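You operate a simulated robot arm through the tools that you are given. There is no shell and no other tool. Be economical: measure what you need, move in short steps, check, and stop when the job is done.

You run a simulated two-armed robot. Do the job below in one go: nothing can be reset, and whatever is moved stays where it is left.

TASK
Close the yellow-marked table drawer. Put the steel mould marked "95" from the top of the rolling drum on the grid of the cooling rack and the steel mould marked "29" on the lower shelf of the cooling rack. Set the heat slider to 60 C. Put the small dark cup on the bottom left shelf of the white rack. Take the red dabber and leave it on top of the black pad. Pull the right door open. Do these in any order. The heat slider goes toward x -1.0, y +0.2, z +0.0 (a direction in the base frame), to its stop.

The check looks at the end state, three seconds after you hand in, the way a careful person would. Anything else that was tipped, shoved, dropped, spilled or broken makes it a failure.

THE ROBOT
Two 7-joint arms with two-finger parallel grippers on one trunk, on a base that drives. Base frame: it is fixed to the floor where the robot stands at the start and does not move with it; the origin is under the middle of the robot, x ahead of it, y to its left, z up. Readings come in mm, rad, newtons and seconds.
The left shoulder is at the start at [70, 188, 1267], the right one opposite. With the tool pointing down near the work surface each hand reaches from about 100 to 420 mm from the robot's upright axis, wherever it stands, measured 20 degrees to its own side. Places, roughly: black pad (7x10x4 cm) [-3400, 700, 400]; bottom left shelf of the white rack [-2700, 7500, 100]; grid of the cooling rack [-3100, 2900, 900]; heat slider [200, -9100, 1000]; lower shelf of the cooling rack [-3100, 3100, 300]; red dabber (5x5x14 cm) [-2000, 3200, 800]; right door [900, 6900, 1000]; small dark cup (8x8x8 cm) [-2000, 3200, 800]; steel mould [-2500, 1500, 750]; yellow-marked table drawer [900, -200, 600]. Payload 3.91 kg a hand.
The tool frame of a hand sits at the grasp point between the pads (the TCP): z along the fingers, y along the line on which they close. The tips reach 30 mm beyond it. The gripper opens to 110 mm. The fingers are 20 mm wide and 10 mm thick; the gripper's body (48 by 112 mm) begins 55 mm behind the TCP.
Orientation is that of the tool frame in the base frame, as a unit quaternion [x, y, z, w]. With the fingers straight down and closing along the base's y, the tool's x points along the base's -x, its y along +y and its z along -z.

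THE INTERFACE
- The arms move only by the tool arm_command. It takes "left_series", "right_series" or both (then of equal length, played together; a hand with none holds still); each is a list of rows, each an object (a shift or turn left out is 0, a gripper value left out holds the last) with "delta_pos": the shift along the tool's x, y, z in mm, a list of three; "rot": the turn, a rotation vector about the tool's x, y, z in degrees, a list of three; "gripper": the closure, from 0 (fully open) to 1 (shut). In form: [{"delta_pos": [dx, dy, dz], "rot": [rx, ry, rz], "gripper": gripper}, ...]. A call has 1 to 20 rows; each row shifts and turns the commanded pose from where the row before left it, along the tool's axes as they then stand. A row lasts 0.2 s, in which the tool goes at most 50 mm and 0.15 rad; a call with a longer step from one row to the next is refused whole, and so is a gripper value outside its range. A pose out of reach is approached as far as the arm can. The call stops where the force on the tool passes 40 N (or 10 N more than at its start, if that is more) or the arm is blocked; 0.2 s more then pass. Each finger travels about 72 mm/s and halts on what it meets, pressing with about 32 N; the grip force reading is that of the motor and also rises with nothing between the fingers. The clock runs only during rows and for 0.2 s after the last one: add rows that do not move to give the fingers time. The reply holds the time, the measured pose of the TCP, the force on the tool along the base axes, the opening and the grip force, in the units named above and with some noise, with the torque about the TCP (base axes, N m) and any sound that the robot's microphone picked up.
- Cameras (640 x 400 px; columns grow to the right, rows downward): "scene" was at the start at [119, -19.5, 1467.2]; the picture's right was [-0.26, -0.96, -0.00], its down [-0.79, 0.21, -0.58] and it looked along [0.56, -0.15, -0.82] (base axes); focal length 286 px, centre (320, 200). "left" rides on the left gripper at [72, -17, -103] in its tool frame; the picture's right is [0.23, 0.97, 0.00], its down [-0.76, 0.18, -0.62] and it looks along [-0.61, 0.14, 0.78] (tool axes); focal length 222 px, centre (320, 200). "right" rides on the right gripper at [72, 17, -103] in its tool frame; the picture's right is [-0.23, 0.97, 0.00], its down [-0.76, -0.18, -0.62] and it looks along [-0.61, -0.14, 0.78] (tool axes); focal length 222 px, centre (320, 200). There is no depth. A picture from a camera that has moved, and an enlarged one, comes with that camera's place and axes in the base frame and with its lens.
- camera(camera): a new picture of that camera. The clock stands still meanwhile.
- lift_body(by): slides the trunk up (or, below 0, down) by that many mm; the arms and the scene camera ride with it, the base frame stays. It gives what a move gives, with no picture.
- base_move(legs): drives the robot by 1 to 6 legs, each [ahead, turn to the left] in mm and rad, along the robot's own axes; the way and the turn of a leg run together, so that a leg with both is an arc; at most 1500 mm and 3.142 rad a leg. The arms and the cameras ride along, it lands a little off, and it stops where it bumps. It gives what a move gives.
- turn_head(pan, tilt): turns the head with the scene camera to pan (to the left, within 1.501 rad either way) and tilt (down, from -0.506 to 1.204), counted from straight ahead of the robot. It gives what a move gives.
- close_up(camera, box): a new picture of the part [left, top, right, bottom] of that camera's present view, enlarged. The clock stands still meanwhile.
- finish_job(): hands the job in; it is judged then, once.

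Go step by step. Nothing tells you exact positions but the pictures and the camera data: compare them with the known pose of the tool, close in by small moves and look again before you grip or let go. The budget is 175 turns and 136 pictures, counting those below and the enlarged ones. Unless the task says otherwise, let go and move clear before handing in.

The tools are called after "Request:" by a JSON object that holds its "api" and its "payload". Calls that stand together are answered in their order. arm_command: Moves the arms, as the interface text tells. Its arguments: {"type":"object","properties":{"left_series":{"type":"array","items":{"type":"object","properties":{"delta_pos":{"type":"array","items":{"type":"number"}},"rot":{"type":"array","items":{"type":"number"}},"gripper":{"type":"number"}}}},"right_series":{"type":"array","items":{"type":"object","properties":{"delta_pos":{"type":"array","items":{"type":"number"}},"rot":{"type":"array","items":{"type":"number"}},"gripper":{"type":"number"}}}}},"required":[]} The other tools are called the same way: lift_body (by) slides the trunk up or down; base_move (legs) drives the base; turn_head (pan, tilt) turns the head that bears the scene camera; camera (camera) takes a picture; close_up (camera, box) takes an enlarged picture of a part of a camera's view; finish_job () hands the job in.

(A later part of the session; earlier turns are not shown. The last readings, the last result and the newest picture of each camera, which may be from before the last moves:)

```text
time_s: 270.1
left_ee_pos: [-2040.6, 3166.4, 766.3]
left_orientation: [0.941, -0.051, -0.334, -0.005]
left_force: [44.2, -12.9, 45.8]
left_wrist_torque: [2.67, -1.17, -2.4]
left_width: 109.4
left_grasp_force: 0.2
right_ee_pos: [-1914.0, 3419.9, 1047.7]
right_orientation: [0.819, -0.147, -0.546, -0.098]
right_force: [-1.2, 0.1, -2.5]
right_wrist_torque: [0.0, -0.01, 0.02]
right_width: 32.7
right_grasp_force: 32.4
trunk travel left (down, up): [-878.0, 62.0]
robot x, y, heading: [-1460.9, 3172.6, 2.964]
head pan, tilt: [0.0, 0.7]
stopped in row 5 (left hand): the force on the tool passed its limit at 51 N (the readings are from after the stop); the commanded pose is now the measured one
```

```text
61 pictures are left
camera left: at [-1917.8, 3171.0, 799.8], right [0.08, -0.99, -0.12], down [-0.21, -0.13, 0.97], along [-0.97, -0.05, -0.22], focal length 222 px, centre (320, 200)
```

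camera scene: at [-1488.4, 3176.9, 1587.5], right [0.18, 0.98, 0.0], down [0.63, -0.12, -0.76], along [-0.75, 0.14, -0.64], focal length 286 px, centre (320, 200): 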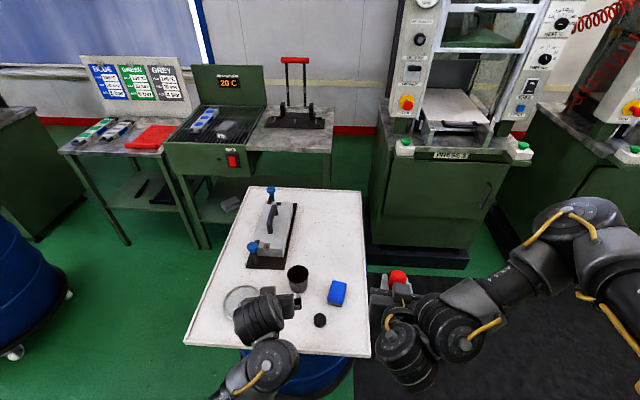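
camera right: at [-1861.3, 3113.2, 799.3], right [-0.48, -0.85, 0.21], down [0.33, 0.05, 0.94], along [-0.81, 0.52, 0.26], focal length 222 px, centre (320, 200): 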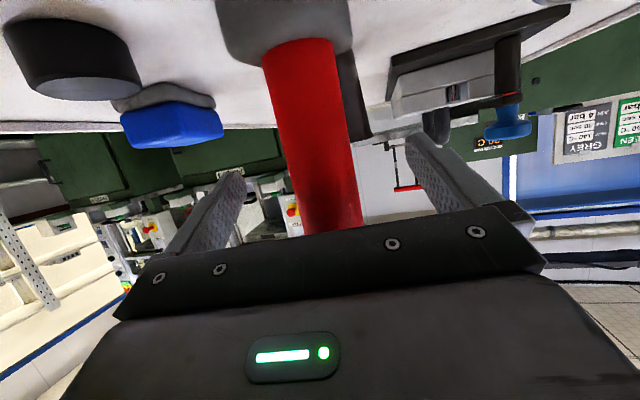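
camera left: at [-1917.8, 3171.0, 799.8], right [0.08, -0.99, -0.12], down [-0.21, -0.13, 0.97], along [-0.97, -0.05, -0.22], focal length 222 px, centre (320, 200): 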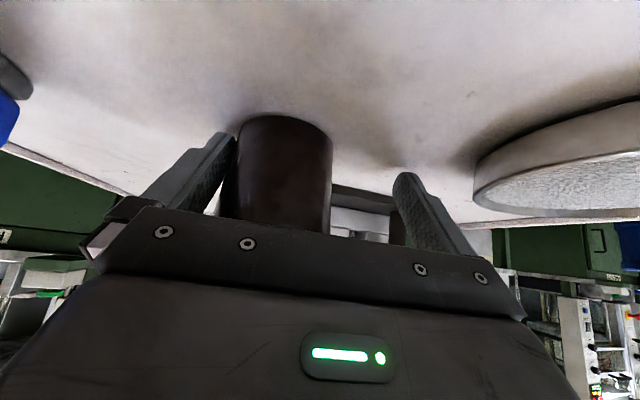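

The fingertips pressed on the board, which is a little higher than I assumed, and the hand slid sideways. I'll raise slightly, recentre and look.

Request:
{"api": "arm_command", "payload": {"left_series": [{"delta_pos": [-7, 0, -9]}, {"delta_pos": [0, 0, 0]}, {}]}}

Request:
{"api": "camera", "payload": {"camera": "left"}}

```text
time_s: 270.9
left_ee_pos: [-2041.5, 3166.7, 776.3]
left_orientation: [0.942, -0.05, -0.333, -0.004]
left_force: [-0.2, -0.3, -0.3]
left_wrist_torque: [0.01, 0.03, -0.01]
left_width: 109.8
left_grasp_force: 0.0
right_ee_pos: [-1916.5, 3421.9, 1046.6]
right_orientation: [0.819, -0.148, -0.545, -0.099]
right_force: [0.1, 0.3, -1.5]
right_wrist_torque: [0.0, 0.01, 0.01]
right_width: 32.5
right_grasp_force: 31.7
trunk travel left (down, up): [-878.0, 62.0]
robot x, y, heading: [-1464.7, 3169.0, 2.961]
head pan, tilt: [0.0, 0.7]
```

```text
60 pictures are left
camera left: at [-1920.0, 3171.6, 809.3], right [0.08, -0.99, -0.12], down [-0.22, -0.13, 0.97], along [-0.97, -0.05, -0.23], focal length 222 px, centre (320, 200)
```

left: 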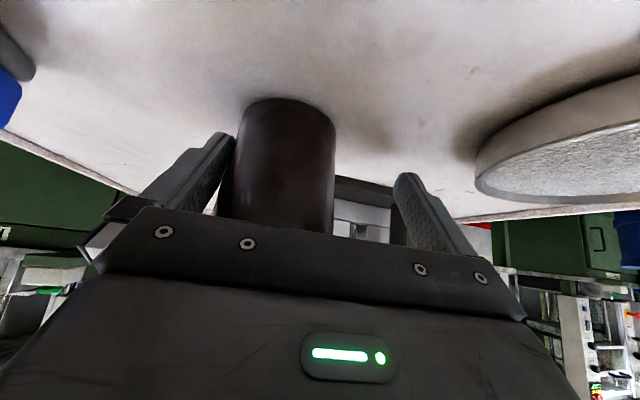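

Request:
{"api": "arm_command", "payload": {"left_series": [{"delta_pos": [0, -11, 0]}, {"delta_pos": [0, -11, 0]}, {"gripper": 0.2}, {"gripper": 0.5}, {"gripper": 1}, {}, {}]}}

Request:
{"api": "camera", "payload": {"camera": "left"}}

```text
time_s: 271.6
left_ee_pos: [-2037.9, 3164.0, 768.1]
left_orientation: [0.939, -0.062, -0.337, 0.012]
left_force: [3.8, 4.9, 13.6]
left_wrist_torque: [0.77, -0.04, -0.07]
left_width: 90.1
left_grasp_force: 2.3
right_ee_pos: [-1913.2, 3423.1, 1047.7]
right_orientation: [0.819, -0.149, -0.546, -0.1]
right_force: [-0.3, 0.3, -1.7]
right_wrist_torque: [-0.01, 0.04, 0.0]
right_width: 32.7
right_grasp_force: 31.5
trunk travel left (down, up): [-878.0, 62.0]
robot x, y, heading: [-1467.4, 3171.4, 2.959]
head pan, tilt: [0.0, 0.7]
stopped in row 3 (left hand): the force on the tool passed its limit at 43 N (the readings are from after the stop); the commanded pose is now the measured one
```

```text
59 pictures are left
camera left: at [-1916.2, 3169.3, 799.9], right [0.07, -0.99, -0.08], down [-0.21, -0.09, 0.97], along [-0.98, -0.05, -0.21], focal length 222 px, centre (320, 200)
```

left: 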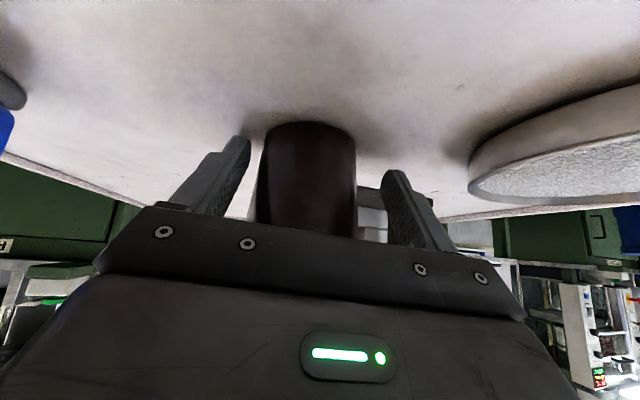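

The cup is now centred between the fingers. Closing directly.

Request:
{"api": "arm_command", "payload": {"left_series": [{"delta_pos": [-2.5, 0, -3], "gripper": 0.3}, {"gripper": 0.6}, {"gripper": 1}, {}, {}]}}

Request:
{"api": "camera", "payload": {"camera": "left"}}

```text
time_s: 272.8
left_ee_pos: [-2039.9, 3162.6, 771.5]
left_orientation: [0.94, -0.06, -0.335, 0.015]
left_force: [0.2, 0.4, 0.0]
left_wrist_torque: [-0.03, -0.03, 0.01]
left_width: 62.9
left_grasp_force: 31.9
right_ee_pos: [-1916.2, 3421.5, 1047.6]
right_orientation: [0.819, -0.149, -0.545, -0.1]
right_force: [0.0, 0.4, -0.8]
right_wrist_torque: [-0.02, 0.01, 0.01]
right_width: 32.5
right_grasp_force: 31.7
trunk travel left (down, up): [-878.0, 62.0]
robot x, y, heading: [-1465.0, 3173.5, 2.959]
head pan, tilt: [0.0, 0.7]
```

```text
58 pictures are left
camera left: at [-1917.6, 3167.0, 802.3], right [0.07, -0.99, -0.08], down [-0.21, -0.09, 0.97], along [-0.98, -0.06, -0.21], focal length 222 px, centre (320, 200)
```

left: 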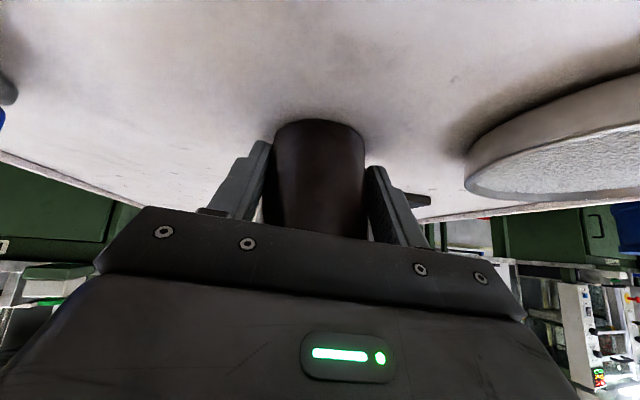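

The cup is gripped. I'll lift with the trunk and back away from the board.

Request:
{"api": "lift_body", "payload": {"by": 60}}

Request:
{"api": "base_move", "payload": {"legs": [[-350, 0]]}}

Request:
{"api": "camera", "payload": {"camera": "scene"}}

```text
time_s: 273.8
left_ee_pos: [-2038.9, 3161.9, 828.1]
left_orientation: [0.941, -0.062, -0.334, 0.015]
left_force: [0.1, 0.7, 0.0]
left_wrist_torque: [0.01, 0.02, 0.01]
left_width: 62.8
left_grasp_force: 31.4
right_ee_pos: [-1916.3, 3422.4, 1106.9]
right_orientation: [0.819, -0.149, -0.545, -0.1]
right_force: [-0.4, 0.4, -0.7]
right_wrist_torque: [-0.01, -0.03, -0.02]
right_width: 32.5
right_grasp_force: 31.5
trunk travel left (down, up): [-938.0, 2.0]
robot x, y, heading: [-1463.2, 3173.6, 2.959]
head pan, tilt: [0.0, 0.7]
```

```text
time_s: 276.1
left_ee_pos: [-1696.2, 3095.4, 829.5]
left_orientation: [0.94, -0.056, -0.335, 0.017]
left_force: [-0.3, -0.7, -0.4]
left_wrist_torque: [-0.01, -0.01, 0.0]
left_width: 62.4
left_grasp_force: 31.9
right_ee_pos: [-1573.2, 3357.0, 1106.5]
right_orientation: [0.82, -0.145, -0.545, -0.096]
right_force: [0.1, -0.4, -0.7]
right_wrist_torque: [0.0, 0.01, -0.03]
right_width: 32.7
right_grasp_force: 31.5
trunk travel left (down, up): [-938.0, 2.0]
robot x, y, heading: [-1119.7, 3108.9, 2.965]
head pan, tilt: [0.0, 0.7]
```

```text
57 pictures are left
camera scene: at [-1254.0, 3133.8, 1647.3], right [0.17, 0.98, 0.0], down [0.64, -0.11, -0.76], along [-0.75, 0.13, -0.65], focal length 286 px, centre (320, 200)
```

scene: 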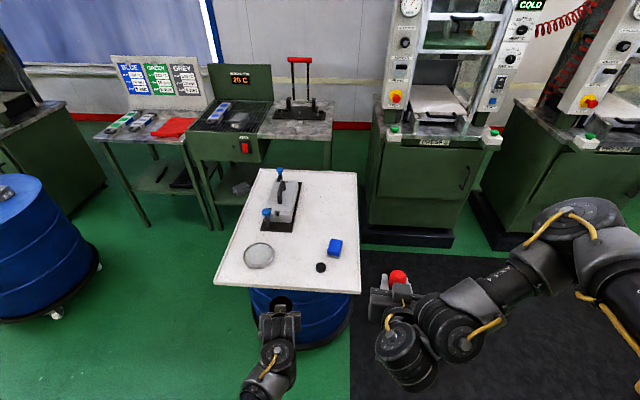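

Both objects are in hand. Next is the white rack to the north, so I'll drive up the aisle and look.

Request:
{"api": "base_move", "payload": {"legs": [[0, -1.045], [850, 0], [800, 0]]}}

Request:
{"api": "turn_head", "payload": {"pan": 0, "tilt": 0.35}}

Request:
{"api": "camera", "payload": {"camera": "scene"}}

```text
time_s: 287.2
left_ee_pos: [-2038.6, 5134.1, 831.6]
left_orientation: [0.796, -0.505, -0.301, -0.147]
left_force: [-1.3, -0.3, -0.9]
left_wrist_torque: [0.0, -0.01, 0.0]
left_width: 62.1
left_grasp_force: 32.1
right_ee_pos: [-1752.1, 5169.1, 1108.5]
right_orientation: [0.647, -0.524, -0.43, -0.349]
right_force: [0.4, -0.4, -1.2]
right_wrist_torque: [0.02, 0.03, -0.04]
right_width: 32.8
right_grasp_force: 32.1
trunk travel left (down, up): [-938.0, 2.0]
robot x, y, heading: [-1719.3, 4656.4, 1.952]
head pan, tilt: [0.0, 0.7]
```

```text
time_s: 288.0
left_ee_pos: [-2039.9, 5131.6, 828.1]
left_orientation: [0.796, -0.504, -0.302, -0.146]
left_force: [0.7, 0.1, 0.1]
left_wrist_torque: [0.01, -0.02, 0.04]
left_width: 62.3
left_grasp_force: 32.5
right_ee_pos: [-1752.4, 5170.4, 1105.1]
right_orientation: [0.647, -0.524, -0.43, -0.348]
right_force: [-1.0, 0.3, -0.7]
right_wrist_torque: [0.03, -0.01, -0.01]
right_width: 32.6
right_grasp_force: 32.3
trunk travel left (down, up): [-938.0, 2.0]
robot x, y, heading: [-1719.4, 4656.2, 1.951]
head pan, tilt: [0.0, 0.351]
```

```text
56 pictures are left
camera scene: at [-1773.1, 4787.3, 1683.8], right [0.93, 0.38, 0.0], down [0.13, -0.32, -0.94], along [-0.35, 0.87, -0.34], focal length 286 px, centre (320, 200)
```

scene: 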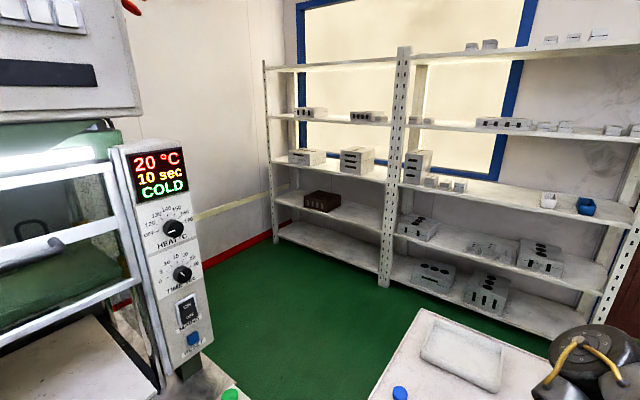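

The bottom-left shelf front runs from about [-3453, 7475] to [-2055, 7092] and is empty. The gap by the press is too tight, so I'll go around the third drum on its east side and along the rack.

Request:
{"api": "base_move", "payload": {"legs": [[0, -1.511], [1000, 0], [513, 0], [0, 1.131], [730, 0], [0, 1.312]]}}

Request:
{"api": "turn_head", "payload": {"pan": 0, "tilt": 0.5}}

Request:
{"api": "camera", "payload": {"camera": "scene"}}

```text
time_s: 309.1
left_ee_pos: [-860.2, 6057.7, 826.9]
left_orientation: [0.935, -0.117, -0.335, -0.004]
left_force: [0.1, 0.2, -0.9]
left_wrist_torque: [-0.02, 0.01, 0.01]
left_width: 61.4
left_grasp_force: 32.0
right_ee_pos: [-704.1, 6302.5, 1103.7]
right_orientation: [0.809, -0.199, -0.537, -0.132]
right_force: [-0.4, 0.0, -1.4]
right_wrist_torque: [0.03, -0.02, 0.01]
right_width: 32.6
right_grasp_force: 31.9
trunk travel left (down, up): [-938.0, 2.0]
robot x, y, heading: [-289.2, 5998.4, 2.839]
head pan, tilt: [0.0, 0.351]
```

```text
time_s: 309.8
left_ee_pos: [-860.7, 6057.2, 826.1]
left_orientation: [0.935, -0.117, -0.336, -0.004]
left_force: [-0.2, -1.1, -1.3]
left_wrist_torque: [-0.01, -0.02, -0.01]
left_width: 61.3
left_grasp_force: 32.3
right_ee_pos: [-704.2, 6302.9, 1103.8]
right_orientation: [0.809, -0.198, -0.537, -0.132]
right_force: [-0.2, -0.5, -1.6]
right_wrist_torque: [0.0, -0.03, 0.03]
right_width: 32.4
right_grasp_force: 32.1
trunk travel left (down, up): [-938.0, 2.0]
robot x, y, heading: [-283.9, 5998.0, 2.834]
head pan, tilt: [0.0, 0.499]
```

```text
55 pictures are left
camera scene: at [-421.8, 6041.9, 1665.3], right [0.3, 0.95, 0.0], down [0.46, -0.14, -0.88], along [-0.84, 0.26, -0.48], focal length 286 px, centre (320, 200)
```

scene: 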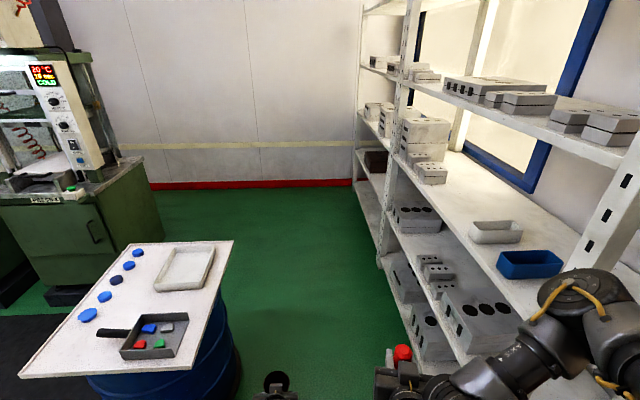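

Request:
{"api": "camera", "payload": {"camera": "left"}}

```text
54 pictures are left
camera left: at [-738.1, 6047.7, 858.2], right [-0.05, -1.0, -0.07], down [-0.22, -0.06, 0.97], along [-0.97, 0.06, -0.21], focal length 222 px, centre (320, 200)
```

left: 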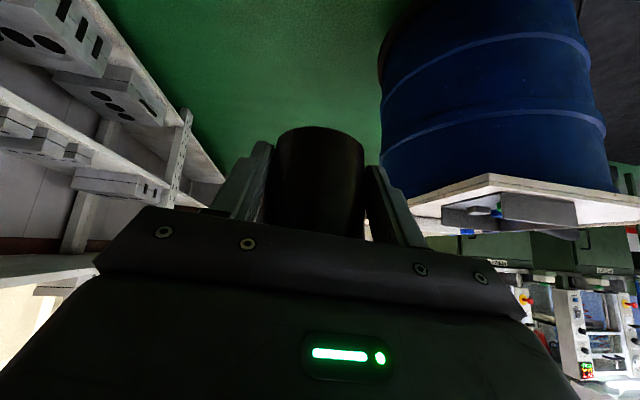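

The cup sits firmly enough. Continuing along the rack to the left bay.

Request:
{"api": "base_move", "payload": {"legs": [[0, 0.042], [1070, 0], [1060, 0], [0, -1.572]]}}

Request:
{"api": "turn_head", "payload": {"pan": 0, "tilt": 0.8}}

Request:
{"api": "camera", "payload": {"camera": "scene"}}

```text
time_s: 313.1
left_ee_pos: [-1269.9, 6157.2, 840.8]
left_orientation: [0.931, -0.102, -0.351, -0.006]
left_force: [-0.2, 0.8, -0.8]
left_wrist_torque: [-0.03, -0.07, 0.04]
left_width: 61.1
left_grasp_force: 32.3
right_ee_pos: [-1115.4, 6382.9, 1101.8]
right_orientation: [0.835, -0.163, -0.52, -0.069]
right_force: [-1.2, 0.6, -1.5]
right_wrist_torque: [-0.01, 0.0, -0.02]
right_width: 32.5
right_grasp_force: 32.0
trunk travel left (down, up): [-938.0, 2.0]
robot x, y, heading: [-729.4, 6121.7, 2.859]
head pan, tilt: [0.0, 0.499]
stopped in leg 2: the robot was blocked; the commanded pose is now the measured one
```

```text
time_s: 313.9
left_ee_pos: [-1278.5, 6160.3, 837.3]
left_orientation: [0.931, -0.104, -0.349, -0.004]
left_force: [0.7, 0.9, -1.3]
left_wrist_torque: [-0.04, -0.03, 0.01]
left_width: 61.2
left_grasp_force: 32.4
right_ee_pos: [-1123.9, 6405.2, 1114.6]
right_orientation: [0.804, -0.184, -0.552, -0.119]
right_force: [0.4, -0.4, -1.3]
right_wrist_torque: [0.05, 0.05, -0.04]
right_width: 32.5
right_grasp_force: 31.9
trunk travel left (down, up): [-938.0, 2.0]
robot x, y, heading: [-730.2, 6121.2, 2.86]
head pan, tilt: [0.0, 0.799]
```

```text
53 pictures are left
camera scene: at [-866.0, 6161.3, 1638.4], right [0.28, 0.96, 0.0], down [0.69, -0.2, -0.69], along [-0.67, 0.19, -0.72], focal length 286 px, centre (320, 200)
```

scene: 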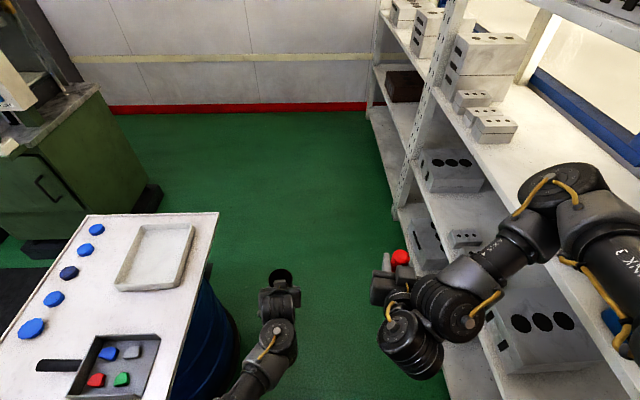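

My right elbow bumped the rack's upright. I'll back up a touch, lower and extend the right arm so the elbow tucks in, and take a line a bit further from the rack.

Request:
{"api": "base_move", "payload": {"legs": [[-80, 0]]}}

Request:
{"api": "arm_command", "payload": {"right_series": [{"delta_pos": [30, 8, 33]}, {"delta_pos": [30, 8, 33]}, {"delta_pos": [30, 8, 33]}, {"delta_pos": [30, 8, 33]}, {"delta_pos": [30, 8, 33]}, {}]}}

Request:
{"api": "turn_head", "payload": {"pan": -1.1, "tilt": 0.6}}

Request:
{"api": "camera", "payload": {"camera": "scene"}}

```text
time_s: 315.0
left_ee_pos: [-1206.8, 6139.7, 835.5]
left_orientation: [0.932, -0.106, -0.346, -0.004]
left_force: [-0.5, 0.6, -0.6]
left_wrist_torque: [-0.03, 0.0, 0.04]
left_width: 61.0
left_grasp_force: 32.0
right_ee_pos: [-1051.0, 6387.2, 1113.6]
right_orientation: [0.803, -0.187, -0.553, -0.124]
right_force: [-0.4, -0.1, -1.0]
right_wrist_torque: [-0.01, 0.0, 0.01]
right_width: 32.5
right_grasp_force: 32.1
trunk travel left (down, up): [-938.0, 2.0]
robot x, y, heading: [-652.4, 6102.3, 2.862]
head pan, tilt: [0.0, 0.799]
```

```text
time_s: 316.4
left_ee_pos: [-1201.7, 6139.7, 839.0]
left_orientation: [0.931, -0.105, -0.35, -0.004]
left_force: [-0.7, 0.7, -0.7]
left_wrist_torque: [0.01, -0.01, 0.02]
left_width: 61.4
left_grasp_force: 32.2
right_ee_pos: [-1156.3, 6392.3, 916.8]
right_orientation: [0.8, -0.186, -0.556, -0.124]
right_force: [0.6, -0.4, -0.6]
right_wrist_torque: [0.0, 0.01, -0.03]
right_width: 32.5
right_grasp_force: 31.3
trunk travel left (down, up): [-938.0, 2.0]
robot x, y, heading: [-653.9, 6101.3, 2.859]
head pan, tilt: [0.0, 0.799]
```

```text
time_s: 317.7
left_ee_pos: [-1202.9, 6139.5, 838.0]
left_orientation: [0.932, -0.106, -0.348, -0.003]
left_force: [-0.3, -0.3, -0.4]
left_wrist_torque: [0.02, 0.0, -0.01]
left_width: 61.2
left_grasp_force: 32.2
right_ee_pos: [-1157.2, 6392.2, 916.9]
right_orientation: [0.801, -0.187, -0.556, -0.124]
right_force: [-0.5, -0.1, -0.9]
right_wrist_torque: [0.01, 0.02, 0.0]
right_width: 32.9
right_grasp_force: 32.4
trunk travel left (down, up): [-938.0, 2.0]
robot x, y, heading: [-648.8, 6100.1, 2.856]
head pan, tilt: [-1.1, 0.6]
```

```text
52 pictures are left
camera scene: at [-719.2, 6202.0, 1656.1], right [0.98, 0.19, 0.0], down [0.11, -0.56, -0.82], along [-0.16, 0.81, -0.57], focal length 286 px, centre (320, 200)
```

scene: 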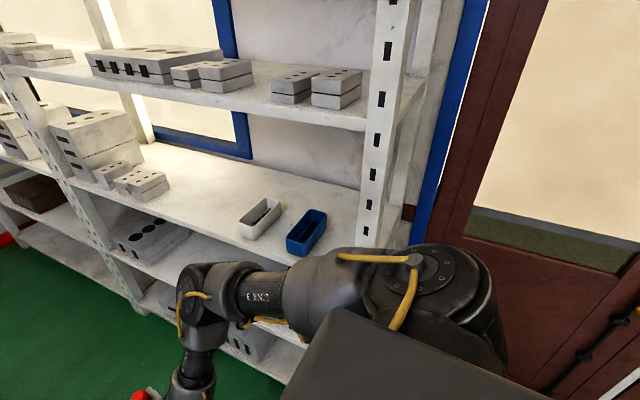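

The right elbow is tucked in now. Continuing along the rack.

Request:
{"api": "base_move", "payload": {"legs": [[0, 0.036], [900, 0], [840, 0], [0, -1.58]]}}

Request:
{"api": "turn_head", "payload": {"pan": 0, "tilt": 0.8}}

Request:
{"api": "camera", "payload": {"camera": "scene"}}

```text
time_s: 319.6
left_ee_pos: [-1276.9, 6139.4, 842.4]
left_orientation: [0.932, -0.089, -0.353, 0.001]
left_force: [0.1, -0.3, -0.9]
left_wrist_torque: [-0.02, 0.0, -0.02]
left_width: 61.1
left_grasp_force: 31.6
right_ee_pos: [-1239.3, 6393.2, 921.9]
right_orientation: [0.801, -0.173, -0.561, -0.115]
right_force: [0.0, 0.3, -0.3]
right_wrist_torque: [0.0, -0.01, 0.0]
right_width: 32.5
right_grasp_force: 32.2
trunk travel left (down, up): [-938.0, 2.0]
robot x, y, heading: [-736.3, 6124.6, 2.892]
head pan, tilt: [-1.1, 0.6]
stopped in leg 2: the robot was blocked; the commanded pose is now the measured one
```

```text
time_s: 320.9
left_ee_pos: [-1282.9, 6140.6, 837.8]
left_orientation: [0.933, -0.09, -0.349, 0.001]
left_force: [0.4, -0.3, 0.2]
left_wrist_torque: [0.0, 0.02, 0.02]
left_width: 61.1
left_grasp_force: 31.8
right_ee_pos: [-1246.2, 6395.4, 918.0]
right_orientation: [0.803, -0.174, -0.558, -0.115]
right_force: [0.4, -0.2, -0.7]
right_wrist_torque: [0.03, 0.02, -0.02]
right_width: 32.6
right_grasp_force: 32.2
trunk travel left (down, up): [-938.0, 2.0]
robot x, y, heading: [-734.4, 6123.6, 2.891]
head pan, tilt: [0.0, 0.799]
```

```text
51 pictures are left
camera scene: at [-864.5, 6154.7, 1639.2], right [0.25, 0.97, 0.0], down [0.7, -0.18, -0.7], along [-0.68, 0.17, -0.72], focal length 286 px, centre (320, 200)
```

scene: 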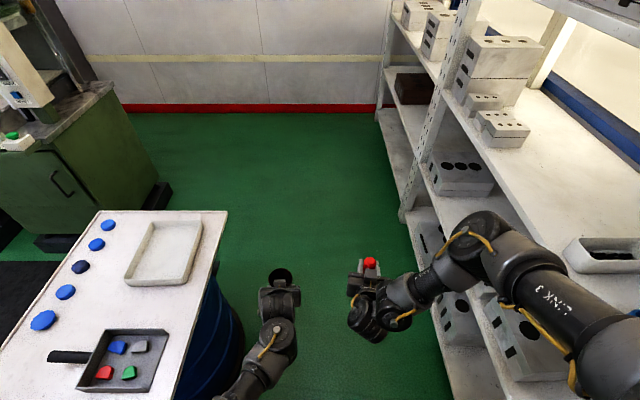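

Blocked at the same spot again, so it may be the bin on my left. Looking.

Request:
{"api": "turn_head", "payload": {"pan": 1.3, "tilt": 1.0}}

Request:
{"api": "camera", "payload": {"camera": "scene"}}

```text
time_s: 322.4
left_ee_pos: [-1282.3, 6140.8, 839.4]
left_orientation: [0.933, -0.09, -0.349, 0.002]
left_force: [-0.1, -0.5, -0.8]
left_wrist_torque: [-0.01, -0.02, 0.03]
left_width: 61.3
left_grasp_force: 31.9
right_ee_pos: [-1245.7, 6395.4, 919.1]
right_orientation: [0.804, -0.173, -0.558, -0.114]
right_force: [-0.1, -0.5, -1.5]
right_wrist_torque: [-0.02, -0.04, 0.0]
right_width: 32.8
right_grasp_force: 31.9
trunk travel left (down, up): [-938.0, 2.0]
robot x, y, heading: [-736.5, 6125.4, 2.891]
head pan, tilt: [1.3, 1.0]
```

```text
50 pictures are left
camera scene: at [-819.7, 6073.9, 1624.2], right [-0.87, 0.5, 0.0], down [0.42, 0.73, -0.54], along [-0.27, -0.47, -0.84], focal length 286 px, centre (320, 200)
```

scene: 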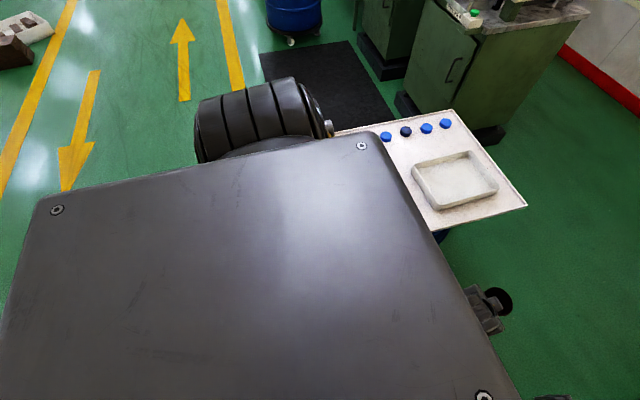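

The bin must be right under my left side. I'll reverse, swing further from it, and continue.

Request:
{"api": "base_move", "payload": {"legs": [[-200, 0], [0, -0.24], [400, 0], [0, 0.3], [730, 0], [720, 0]]}}

Request:
{"api": "turn_head", "payload": {"pan": -0.4, "tilt": 0.7}}

Request:
{"api": "camera", "payload": {"camera": "scene"}}

```text
time_s: 335.0
left_ee_pos: [-2874.4, 6513.9, 839.2]
left_orientation: [0.935, -0.062, -0.35, 0.012]
left_force: [0.7, -0.2, -0.3]
left_wrist_torque: [-0.02, -0.01, -0.03]
left_width: 60.9
left_grasp_force: 32.0
right_ee_pos: [-2852.3, 6771.5, 919.2]
right_orientation: [0.808, -0.151, -0.561, -0.099]
right_force: [0.2, -0.1, -1.3]
right_wrist_torque: [-0.01, -0.03, 0.01]
right_width: 32.5
right_grasp_force: 31.9
trunk travel left (down, up): [-938.0, 2.0]
robot x, y, heading: [-2329.6, 6527.1, 2.95]
head pan, tilt: [1.3, 1.0]
```

```text
time_s: 336.7
left_ee_pos: [-2875.9, 6514.6, 839.5]
left_orientation: [0.935, -0.064, -0.349, 0.011]
left_force: [0.9, -0.3, -0.8]
left_wrist_torque: [-0.01, -0.01, -0.01]
left_width: 60.8
left_grasp_force: 32.4
right_ee_pos: [-2851.7, 6770.8, 918.4]
right_orientation: [0.808, -0.15, -0.561, -0.099]
right_force: [0.0, -0.4, 0.0]
right_wrist_torque: [0.0, -0.04, 0.0]
right_width: 32.8
right_grasp_force: 32.1
trunk travel left (down, up): [-938.0, 2.0]
robot x, y, heading: [-2327.0, 6530.0, 2.949]
head pan, tilt: [-0.4, 0.7]
```

```text
49 pictures are left
camera scene: at [-2448.6, 6583.4, 1647.5], right [0.56, 0.83, 0.0], down [0.54, -0.36, -0.76], along [-0.63, 0.43, -0.64], focal length 286 px, centre (320, 200)
```

scene: 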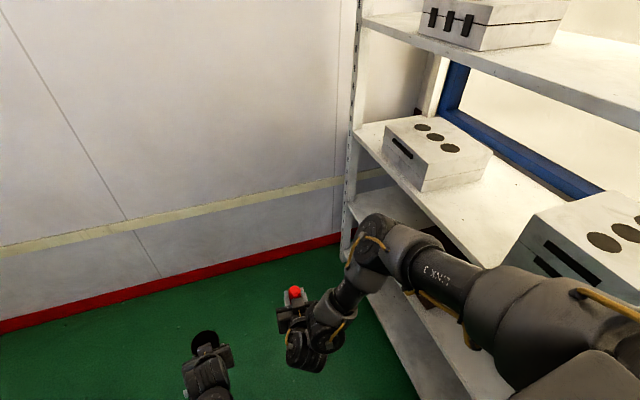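

I've reached the left bay. I'll retract the dabber hand, step back to about [-2640, 6350] and face the rack squarely.

Request:
{"api": "base_move", "payload": {"legs": [[0, 0.703], [362, 0], [0, -2.348]]}}

Request:
{"api": "arm_command", "payload": {"right_series": [{"delta_pos": [14, 0, -37]}, {"delta_pos": [14, 0, -37]}, {"delta_pos": [14, 0, -37]}, {"delta_pos": [14, 0, -37]}, {}]}}

Request:
{"api": "lift_body", "payload": {"by": -400}}

Request:
{"api": "turn_head", "payload": {"pan": 0, "tilt": 0.6}}

Request:
{"api": "camera", "payload": {"camera": "scene"}}

```text
time_s: 346.5
left_ee_pos: [-2628.9, 6894.9, 838.3]
left_orientation: [-0.597, 0.723, 0.248, 0.245]
left_force: [-0.6, 0.2, -0.8]
left_wrist_torque: [-0.02, -0.01, -0.01]
left_width: 60.3
left_grasp_force: 32.1
right_ee_pos: [-2374.6, 6857.9, 918.2]
right_orientation: [-0.446, 0.69, 0.314, 0.475]
right_force: [-1.0, -0.4, -0.7]
right_wrist_torque: [0.0, -0.03, -0.01]
right_width: 32.5
right_grasp_force: 31.9
trunk travel left (down, up): [-938.0, 2.0]
robot x, y, heading: [-2644.9, 6346.6, 1.321]
head pan, tilt: [-0.4, 0.7]
```

```text
time_s: 347.7
left_ee_pos: [-2629.3, 6895.7, 838.7]
left_orientation: [-0.598, 0.722, 0.248, 0.245]
left_force: [-0.5, -0.1, -0.1]
left_wrist_torque: [0.02, 0.02, 0.02]
left_width: 60.5
left_grasp_force: 31.7
right_ee_pos: [-2439.5, 6714.6, 917.4]
right_orientation: [-0.446, 0.69, 0.314, 0.476]
right_force: [-0.4, -0.6, -1.0]
right_wrist_torque: [0.01, -0.02, 0.0]
right_width: 32.5
right_grasp_force: 32.1
trunk travel left (down, up): [-938.0, 2.0]
robot x, y, heading: [-2648.3, 6349.9, 1.324]
head pan, tilt: [-0.4, 0.7]
```

```text
time_s: 351.5
left_ee_pos: [-2629.5, 6895.1, 440.7]
left_orientation: [-0.597, 0.722, 0.248, 0.246]
left_force: [0.1, 1.0, 0.5]
left_wrist_torque: [-0.06, -0.01, -0.03]
left_width: 60.2
left_grasp_force: 31.8
right_ee_pos: [-2438.8, 6714.1, 516.6]
right_orientation: [-0.446, 0.69, 0.314, 0.475]
right_force: [-0.1, -0.7, -1.2]
right_wrist_torque: [0.03, 0.02, 0.01]
right_width: 32.6
right_grasp_force: 32.1
trunk travel left (down, up): [-538.0, 402.0]
robot x, y, heading: [-2649.0, 6348.0, 1.322]
head pan, tilt: [-0.4, 0.7]
```

```text
time_s: 352.4
left_ee_pos: [-2630.3, 6894.8, 439.3]
left_orientation: [-0.597, 0.722, 0.249, 0.245]
left_force: [0.8, 0.0, 0.2]
left_wrist_torque: [-0.01, -0.02, 0.02]
left_width: 60.5
left_grasp_force: 32.4
right_ee_pos: [-2439.4, 6713.8, 517.9]
right_orientation: [-0.446, 0.691, 0.313, 0.474]
right_force: [-0.7, 0.1, -0.7]
right_wrist_torque: [-0.01, -0.01, 0.0]
right_width: 32.9
right_grasp_force: 31.9
trunk travel left (down, up): [-538.0, 402.0]
robot x, y, heading: [-2646.7, 6348.8, 1.324]
head pan, tilt: [0.0, 0.6]
```

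```text
48 pictures are left
camera scene: at [-2614.2, 6481.7, 1256.1], right [0.97, -0.25, 0.0], down [-0.14, -0.55, -0.82], along [0.2, 0.8, -0.57], focal length 286 px, centre (320, 200)
```

scene: 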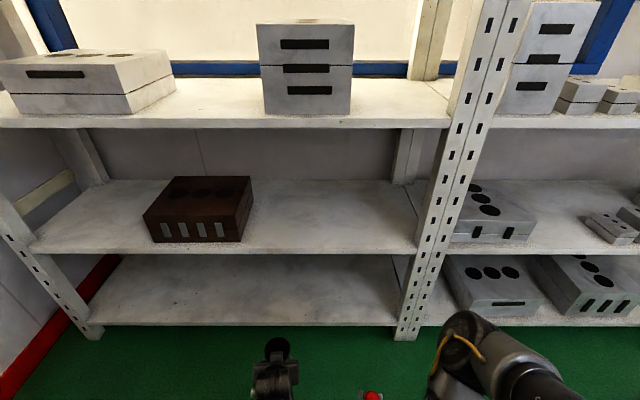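

The bottom shelf (about z 125) is empty with about 390 mm of headroom. Lowering further and driving the cup in.

Request:
{"api": "lift_body", "payload": {"by": -240}}

Request:
{"api": "base_move", "payload": {"legs": [[300, 0]]}}

Request:
{"api": "camera", "payload": {"camera": "scene"}}

Request:
{"api": "camera", "payload": {"camera": "left"}}

```text
time_s: 354.4
left_ee_pos: [-2629.0, 6894.2, 226.5]
left_orientation: [-0.597, 0.723, 0.248, 0.245]
left_force: [0.7, -0.3, -1.6]
left_wrist_torque: [-0.02, -0.01, 0.01]
left_width: 60.1
left_grasp_force: 31.7
right_ee_pos: [-2439.4, 6713.7, 308.3]
right_orientation: [-0.447, 0.689, 0.315, 0.476]
right_force: [6.5, -5.3, 24.7]
right_wrist_torque: [-3.49, 1.55, 1.16]
right_width: 32.6
right_grasp_force: 31.6
trunk travel left (down, up): [-325.0, 615.0]
robot x, y, heading: [-2649.5, 6350.0, 1.324]
head pan, tilt: [0.0, 0.6]
stopped: the force on the tool passed its limit at 114 N (the readings are from after the stop); the commanded pose is now the measured one
```

```text
time_s: 356.5
left_ee_pos: [-2552.5, 7181.1, 227.1]
left_orientation: [-0.594, 0.725, 0.247, 0.246]
left_force: [-0.3, 0.5, 0.0]
left_wrist_torque: [-0.04, 0.02, 0.0]
left_width: 60.2
left_grasp_force: 32.0
right_ee_pos: [-2363.6, 6999.4, 307.4]
right_orientation: [-0.443, 0.691, 0.313, 0.477]
right_force: [3.7, -3.1, 13.4]
right_wrist_torque: [-1.96, 0.84, 0.62]
right_width: 32.6
right_grasp_force: 32.0
trunk travel left (down, up): [-325.0, 615.0]
robot x, y, heading: [-2572.5, 6629.9, 1.319]
head pan, tilt: [0.0, 0.6]
stopped in leg 1: the force on the tool passed its limit at 40 N (the readings are from after the stop); the commanded pose is now the measured one
```

```text
47 pictures are left
camera scene: at [-2540.3, 6766.7, 1043.0], right [0.97, -0.25, 0.0], down [-0.14, -0.55, -0.83], along [0.21, 0.8, -0.56], focal length 286 px, centre (320, 200)
```

scene: 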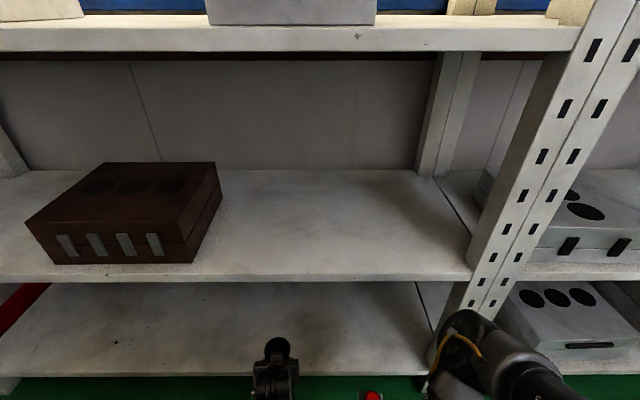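

```text
46 pictures are left
camera left: at [-2555.0, 7055.1, 254.0], right [-1.0, 0.0, -0.08], down [-0.08, 0.19, 0.98], along [0.01, 0.98, -0.19], focal length 222 px, centre (320, 200)
```

left: 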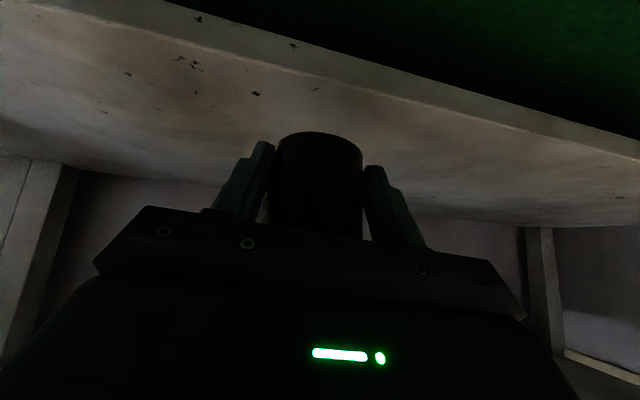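

The right hand (with the dabber) is touching something below, probably my own base. I'll raise it relative to the body.

Request:
{"api": "arm_command", "payload": {"right_series": [{"delta_pos": [-20, 0, -8]}, {"delta_pos": [-25, 0, -10]}, {"delta_pos": [-25, 0, -10]}, {"delta_pos": [-20, 0, 5]}, {}]}}

Request:
{"api": "camera", "payload": {"camera": "right"}}

```text
time_s: 357.7
left_ee_pos: [-2552.1, 7180.5, 226.6]
left_orientation: [-0.593, 0.725, 0.247, 0.247]
left_force: [0.3, -0.4, -0.1]
left_wrist_torque: [-0.03, -0.03, 0.02]
left_width: 60.0
left_grasp_force: 32.2
right_ee_pos: [-2354.0, 7012.4, 366.1]
right_orientation: [-0.445, 0.692, 0.312, 0.476]
right_force: [0.3, -0.6, -1.6]
right_wrist_torque: [0.03, -0.03, 0.01]
right_width: 32.8
right_grasp_force: 31.3
right hand out of reach, approached as far as the arm can: row 2, 3
trunk travel left (down, up): [-325.0, 615.0]
robot x, y, heading: [-2576.5, 6631.1, 1.313]
head pan, tilt: [0.0, 0.6]
```

```text
45 pictures are left
camera right: at [-2420.3, 6907.1, 335.1], right [-0.85, 0.47, 0.22], down [0.04, -0.37, 0.93], along [0.52, 0.8, 0.29], focal length 222 px, centre (320, 200)
```

right: 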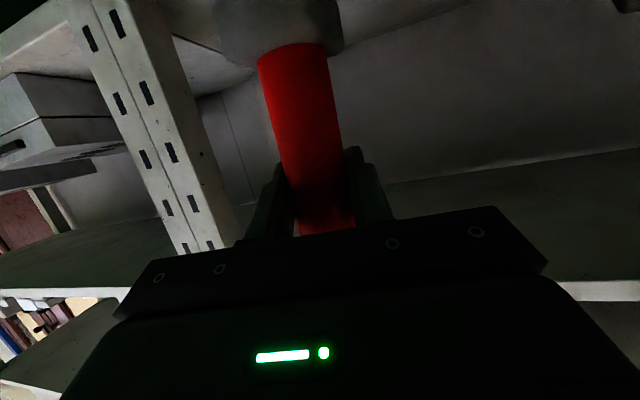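

Request:
{"api": "base_move", "payload": {"legs": [[145, 0]]}}

Request:
{"api": "camera", "payload": {"camera": "left"}}

```text
time_s: 359.0
left_ee_pos: [-2516.3, 7306.2, 229.6]
left_orientation: [-0.592, 0.725, 0.248, 0.251]
left_force: [-0.7, 0.6, -0.3]
left_wrist_torque: [0.0, 0.01, 0.01]
left_width: 60.2
left_grasp_force: 32.2
right_ee_pos: [-2325.6, 7128.3, 364.0]
right_orientation: [-0.445, 0.694, 0.309, 0.474]
right_force: [0.5, 0.3, -1.1]
right_wrist_torque: [-0.04, 0.02, -0.02]
right_width: 32.5
right_grasp_force: 32.4
trunk travel left (down, up): [-325.0, 615.0]
robot x, y, heading: [-2536.5, 6761.1, 1.31]
head pan, tilt: [0.0, 0.6]
stopped in leg 1: the robot was blocked; the commanded pose is now the measured one
```

```text
44 pictures are left
camera left: at [-2520.0, 7181.5, 256.9], right [-1.0, 0.01, -0.09], down [-0.09, 0.18, 0.98], along [0.02, 0.98, -0.18], focal length 222 px, centre (320, 200)
```

left: 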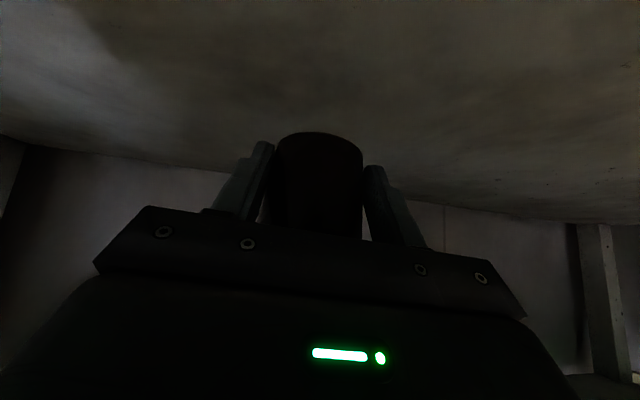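

The cup is about 107 mm inside the shelf. I ease the base back slightly from contact, then lower the cup.

Request:
{"api": "base_move", "payload": {"legs": [[-15, 0]]}}

Request:
{"api": "arm_command", "payload": {"left_series": [{"delta_pos": [6.5, -0.6, 7.5]}, {"delta_pos": [6.5, -0.6, 7.5]}, {"delta_pos": [6.5, -0.6, 7.5]}, {"delta_pos": [6.5, -0.6, 7.5]}, {"delta_pos": [3.3, -0.3, 3.8]}, {"delta_pos": [2.6, -0.2, 3]}, {"delta_pos": [2.6, -0.2, 3]}, {"delta_pos": [2.6, -0.2, 3]}, {"delta_pos": [2.6, -0.2, 3]}, {"delta_pos": [2.6, -0.2, 3]}, {"delta_pos": [2.6, -0.2, 3]}, {"delta_pos": [2.6, -0.2, 3]}, {"delta_pos": [2.6, -0.2, 3]}]}}

Request:
{"api": "camera", "payload": {"camera": "left"}}

```text
time_s: 359.8
left_ee_pos: [-2520.2, 7294.4, 225.8]
left_orientation: [-0.592, 0.726, 0.247, 0.247]
left_force: [0.5, -0.4, -0.9]
left_wrist_torque: [-0.04, 0.01, 0.0]
left_width: 60.0
left_grasp_force: 32.3
right_ee_pos: [-2327.0, 7116.4, 359.2]
right_orientation: [-0.446, 0.697, 0.307, 0.471]
right_force: [0.7, -0.5, -1.7]
right_wrist_torque: [0.01, 0.0, 0.01]
right_width: 32.6
right_grasp_force: 32.1
trunk travel left (down, up): [-325.0, 615.0]
robot x, y, heading: [-2544.4, 6747.2, 1.304]
head pan, tilt: [0.0, 0.6]
```

```text
time_s: 361.6
left_ee_pos: [-2529.6, 7296.2, 171.8]
left_orientation: [-0.586, 0.727, 0.256, 0.249]
left_force: [0.7, -0.2, 19.9]
left_wrist_torque: [0.11, -0.62, 0.06]
left_width: 60.3
left_grasp_force: 31.9
right_ee_pos: [-2326.2, 7114.3, 361.2]
right_orientation: [-0.445, 0.697, 0.307, 0.471]
right_force: [0.1, 0.1, -1.5]
right_wrist_torque: [-0.01, 0.03, -0.05]
right_width: 32.5
right_grasp_force: 32.1
trunk travel left (down, up): [-325.0, 615.0]
robot x, y, heading: [-2542.7, 6749.8, 1.302]
head pan, tilt: [0.0, 0.6]
stopped in row 8 (left hand): the force on the tool passed its limit at 47 N (the readings are from after the stop); the commanded pose is now the measured one
```

```text
43 pictures are left
camera left: at [-2534.1, 7169.9, 197.9], right [-1.0, 0.01, -0.07], down [-0.07, 0.17, 0.98], along [0.02, 0.99, -0.17], focal length 222 px, centre (320, 200)
```

left: 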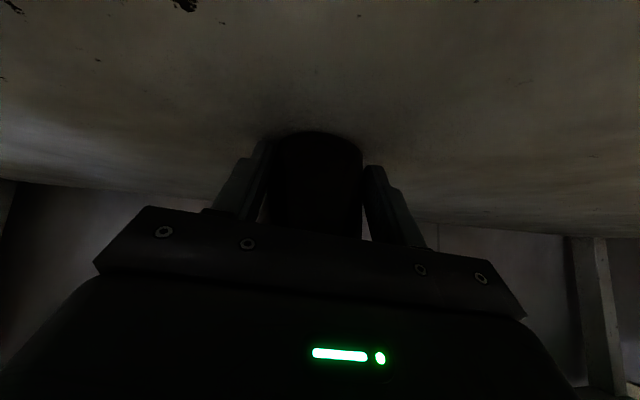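

The cup touched down. Opening gently and withdrawing.

Request:
{"api": "arm_command", "payload": {"left_series": [{"delta_pos": [-1.3, 0, -1.5]}, {"gripper": 0.8}, {"gripper": 0.6}, {"gripper": 0.4}, {"gripper": 0.2}, {"gripper": 0}, {}, {"delta_pos": [0, 0, -12]}, {"delta_pos": [0, 0, -15]}, {"delta_pos": [0, 0, -20]}, {"delta_pos": [0, 0, -20]}, {"delta_pos": [0, 0, -20]}, {"delta_pos": [0, 0, -20]}, {}]}}

Request:
{"api": "camera", "payload": {"camera": "left"}}

```text
time_s: 362.7
left_ee_pos: [-2538.9, 7296.6, 172.9]
left_orientation: [-0.591, 0.724, 0.261, 0.244]
left_force: [-16.2, -19.3, 34.3]
left_wrist_torque: [-0.45, -0.99, -0.59]
left_width: 80.2
left_grasp_force: 0.0
right_ee_pos: [-2328.1, 7114.7, 359.9]
right_orientation: [-0.446, 0.696, 0.308, 0.47]
right_force: [-0.3, 0.7, -0.9]
right_wrist_torque: [-0.03, -0.01, 0.0]
right_width: 32.8
right_grasp_force: 32.0
trunk travel left (down, up): [-325.0, 615.0]
robot x, y, heading: [-2547.8, 6745.2, 1.308]
head pan, tilt: [0.0, 0.6]
stopped in row 5 (left hand): the force on the tool passed its limit at 46 N (the readings are from after the stop); the commanded pose is now the measured one
```

```text
42 pictures are left
camera left: at [-2540.8, 7171.1, 198.7], right [-1.0, -0.01, -0.06], down [-0.06, 0.17, 0.98], along [0.0, 0.99, -0.17], focal length 222 px, centre (320, 200)
```

left: 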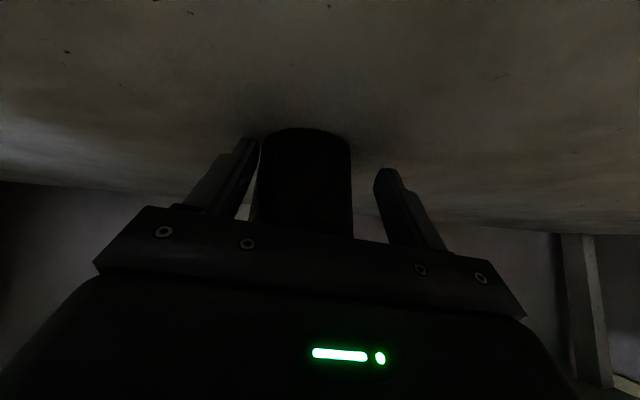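

Request:
{"api": "arm_command", "payload": {"left_series": [{"delta_pos": [-4, 0, -5]}, {"delta_pos": [-3, -5, -3]}, {"gripper": 0.15}, {"gripper": 0.0}, {}, {}]}}

Request:
{"api": "camera", "payload": {"camera": "left"}}

```text
time_s: 364.1
left_ee_pos: [-2540.3, 7298.9, 179.4]
left_orientation: [-0.589, 0.726, 0.265, 0.237]
left_force: [-1.0, 0.3, -0.4]
left_wrist_torque: [0.02, 0.03, 0.0]
left_width: 110.2
left_grasp_force: 0.1
right_ee_pos: [-2327.9, 7115.9, 359.5]
right_orientation: [-0.446, 0.697, 0.307, 0.471]
right_force: [-0.9, 0.3, -1.3]
right_wrist_torque: [0.01, -0.04, 0.02]
right_width: 32.6
right_grasp_force: 31.8
trunk travel left (down, up): [-325.0, 615.0]
robot x, y, heading: [-2546.3, 6748.3, 1.307]
head pan, tilt: [0.0, 0.6]
```

```text
41 pictures are left
camera left: at [-2541.8, 7173.5, 204.8], right [-1.0, 0.0, -0.05], down [-0.05, 0.17, 0.98], along [0.0, 0.99, -0.17], focal length 222 px, centre (320, 200)
```

left: 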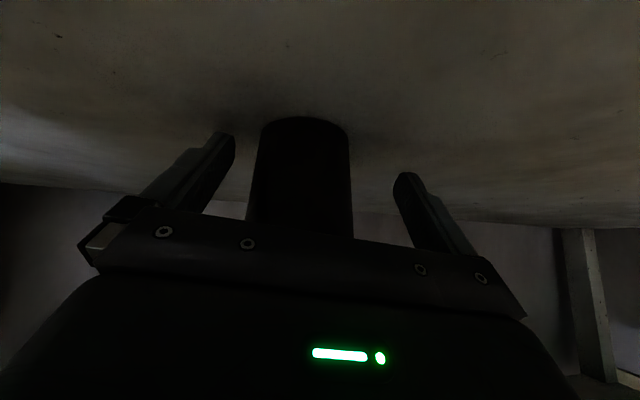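

The cup stands free on the shelf. I withdraw along the fingers, then back off.

Request:
{"api": "arm_command", "payload": {"left_series": [{"delta_pos": [0, -3, -10]}, {"delta_pos": [0, 0, -15]}, {"delta_pos": [0, 0, -20]}, {"delta_pos": [0, 0, -20]}, {"delta_pos": [0, 0, -15]}, {}]}}

Request:
{"api": "camera", "payload": {"camera": "left"}}

```text
time_s: 365.7
left_ee_pos: [-2563.1, 7258.4, 236.6]
left_orientation: [-0.581, 0.727, 0.285, 0.23]
left_force: [-0.2, 0.1, 0.1]
left_wrist_torque: [0.01, 0.0, 0.02]
left_width: 109.8
left_grasp_force: 0.1
right_ee_pos: [-2327.9, 7115.5, 358.9]
right_orientation: [-0.447, 0.697, 0.307, 0.47]
right_force: [-0.6, -0.6, -1.5]
right_wrist_torque: [-0.01, -0.01, -0.02]
right_width: 32.7
right_grasp_force: 31.6
trunk travel left (down, up): [-325.0, 615.0]
robot x, y, heading: [-2549.1, 6748.7, 1.308]
head pan, tilt: [0.0, 0.6]
stopped in row 6 (left hand): the arm was blocked; the commanded pose is now the measured one
```

```text
40 pictures are left
camera left: at [-2562.6, 7132.7, 259.0], right [-1.0, 0.0, -0.01], down [-0.01, 0.15, 0.99], along [0.0, 0.99, -0.15], focal length 222 px, centre (320, 200)
```

left: 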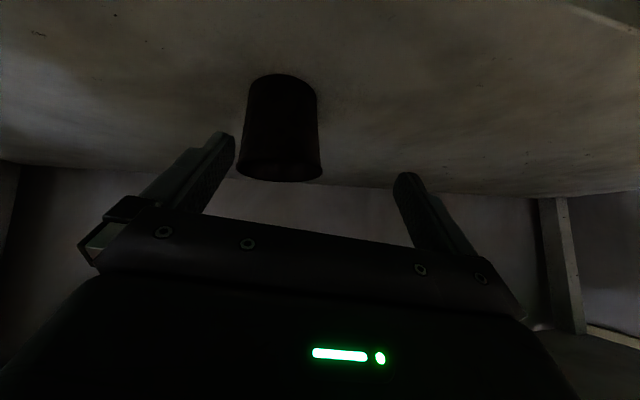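

The cup stands upright on the bottom left shelf. Backing out, raising, and heading to the doors.

Request:
{"api": "base_move", "payload": {"legs": [[-420, 0]]}}

Request:
{"api": "lift_body", "payload": {"by": 400}}

Request:
{"api": "camera", "payload": {"camera": "scene"}}

```text
time_s: 368.3
left_ee_pos: [-2667.5, 6862.0, 237.0]
left_orientation: [-0.581, 0.727, 0.284, 0.232]
left_force: [0.1, 0.0, -0.4]
left_wrist_torque: [0.0, 0.03, -0.02]
left_width: 109.6
left_grasp_force: 0.1
right_ee_pos: [-2434.7, 6719.3, 359.2]
right_orientation: [-0.445, 0.697, 0.307, 0.471]
right_force: [-0.7, -0.7, -1.5]
right_wrist_torque: [0.01, -0.04, 0.0]
right_width: 32.5
right_grasp_force: 32.0
trunk travel left (down, up): [-325.0, 615.0]
robot x, y, heading: [-2653.8, 6351.4, 1.308]
head pan, tilt: [0.0, 0.6]
```

```text
time_s: 372.1
left_ee_pos: [-2668.6, 6862.7, 636.1]
left_orientation: [-0.58, 0.728, 0.284, 0.232]
left_force: [-0.3, 0.2, -0.9]
left_wrist_torque: [0.0, -0.02, 0.0]
left_width: 110.3
left_grasp_force: 0.0
right_ee_pos: [-2434.1, 6718.5, 760.1]
right_orientation: [-0.445, 0.697, 0.307, 0.472]
right_force: [0.0, 1.2, -2.3]
right_wrist_torque: [0.02, 0.0, -0.01]
right_width: 32.8
right_grasp_force: 31.9
trunk travel left (down, up): [-725.0, 215.0]
robot x, y, heading: [-2652.6, 6348.3, 1.306]
head pan, tilt: [0.0, 0.6]
```

```text
39 pictures are left
camera scene: at [-2616.8, 6483.2, 1443.1], right [0.96, -0.26, 0.0], down [-0.15, -0.55, -0.82], along [0.22, 0.8, -0.57], focal length 286 px, centre (320, 200)
```

scene: 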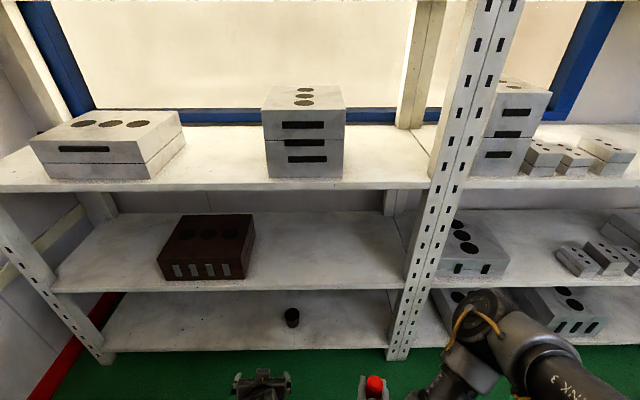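

The cup is placed. I'll raise fully and drive back east along the rack toward the doors.

Request:
{"api": "lift_body", "payload": {"by": 210}}

Request:
{"api": "base_move", "payload": {"legs": [[0, -0.894], [355, 0], [0, -0.562], [1443, 0], [0, -0.28], [660, 0]]}}

Request:
{"api": "turn_head", "payload": {"pan": 1.3, "tilt": 0.3}}

Request:
{"api": "camera", "payload": {"camera": "scene"}}

```text
time_s: 374.4
left_ee_pos: [-2669.3, 6861.8, 845.4]
left_orientation: [-0.58, 0.727, 0.284, 0.232]
left_force: [-0.1, -0.1, -0.2]
left_wrist_torque: [0.0, 0.05, -0.01]
left_width: 109.9
left_grasp_force: 0.1
right_ee_pos: [-2433.4, 6718.8, 969.9]
right_orientation: [-0.445, 0.697, 0.307, 0.471]
right_force: [-0.3, -0.5, -1.5]
right_wrist_torque: [-0.01, 0.01, 0.0]
right_width: 32.7
right_grasp_force: 31.4
trunk travel left (down, up): [-935.0, 5.0]
robot x, y, heading: [-2652.7, 6349.3, 1.305]
head pan, tilt: [0.0, 0.6]
```

```text
time_s: 391.6
left_ee_pos: [247.4, 5949.0, 845.0]
left_orientation: [0.178, 0.913, 0.007, 0.366]
left_force: [-0.9, -0.2, -0.1]
left_wrist_torque: [-0.02, 0.0, 0.01]
left_width: 110.0
left_grasp_force: 0.1
right_ee_pos: [68.5, 5742.7, 969.2]
right_orientation: [0.242, 0.791, -0.159, 0.539]
right_force: [-1.0, -0.6, -2.1]
right_wrist_torque: [0.03, -0.02, -0.01]
right_width: 32.6
right_grasp_force: 32.1
trunk travel left (down, up): [-935.0, 5.0]
robot x, y, heading: [-257.8, 6016.2, -0.427]
head pan, tilt: [0.0, 0.6]
```

```text
time_s: 393.1
left_ee_pos: [247.7, 5950.7, 845.3]
left_orientation: [0.179, 0.913, 0.008, 0.366]
left_force: [0.2, 0.6, 0.7]
left_wrist_torque: [-0.03, 0.04, 0.04]
left_width: 110.0
left_grasp_force: 0.1
right_ee_pos: [68.6, 5740.4, 970.5]
right_orientation: [0.242, 0.791, -0.159, 0.538]
right_force: [0.4, -0.6, -1.2]
right_wrist_torque: [0.02, -0.01, 0.02]
right_width: 32.5
right_grasp_force: 32.0
trunk travel left (down, up): [-935.0, 5.0]
robot x, y, heading: [-263.0, 6018.9, -0.426]
head pan, tilt: [1.3, 0.3]
```

```text
38 pictures are left
camera scene: at [-155.7, 6066.1, 1680.7], right [0.77, -0.64, 0.0], down [-0.19, -0.23, -0.96], along [0.61, 0.73, -0.3], focal length 286 px, centre (320, 200)
```

scene: 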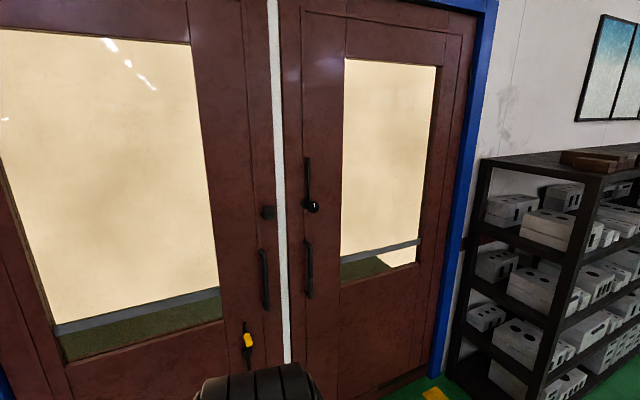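

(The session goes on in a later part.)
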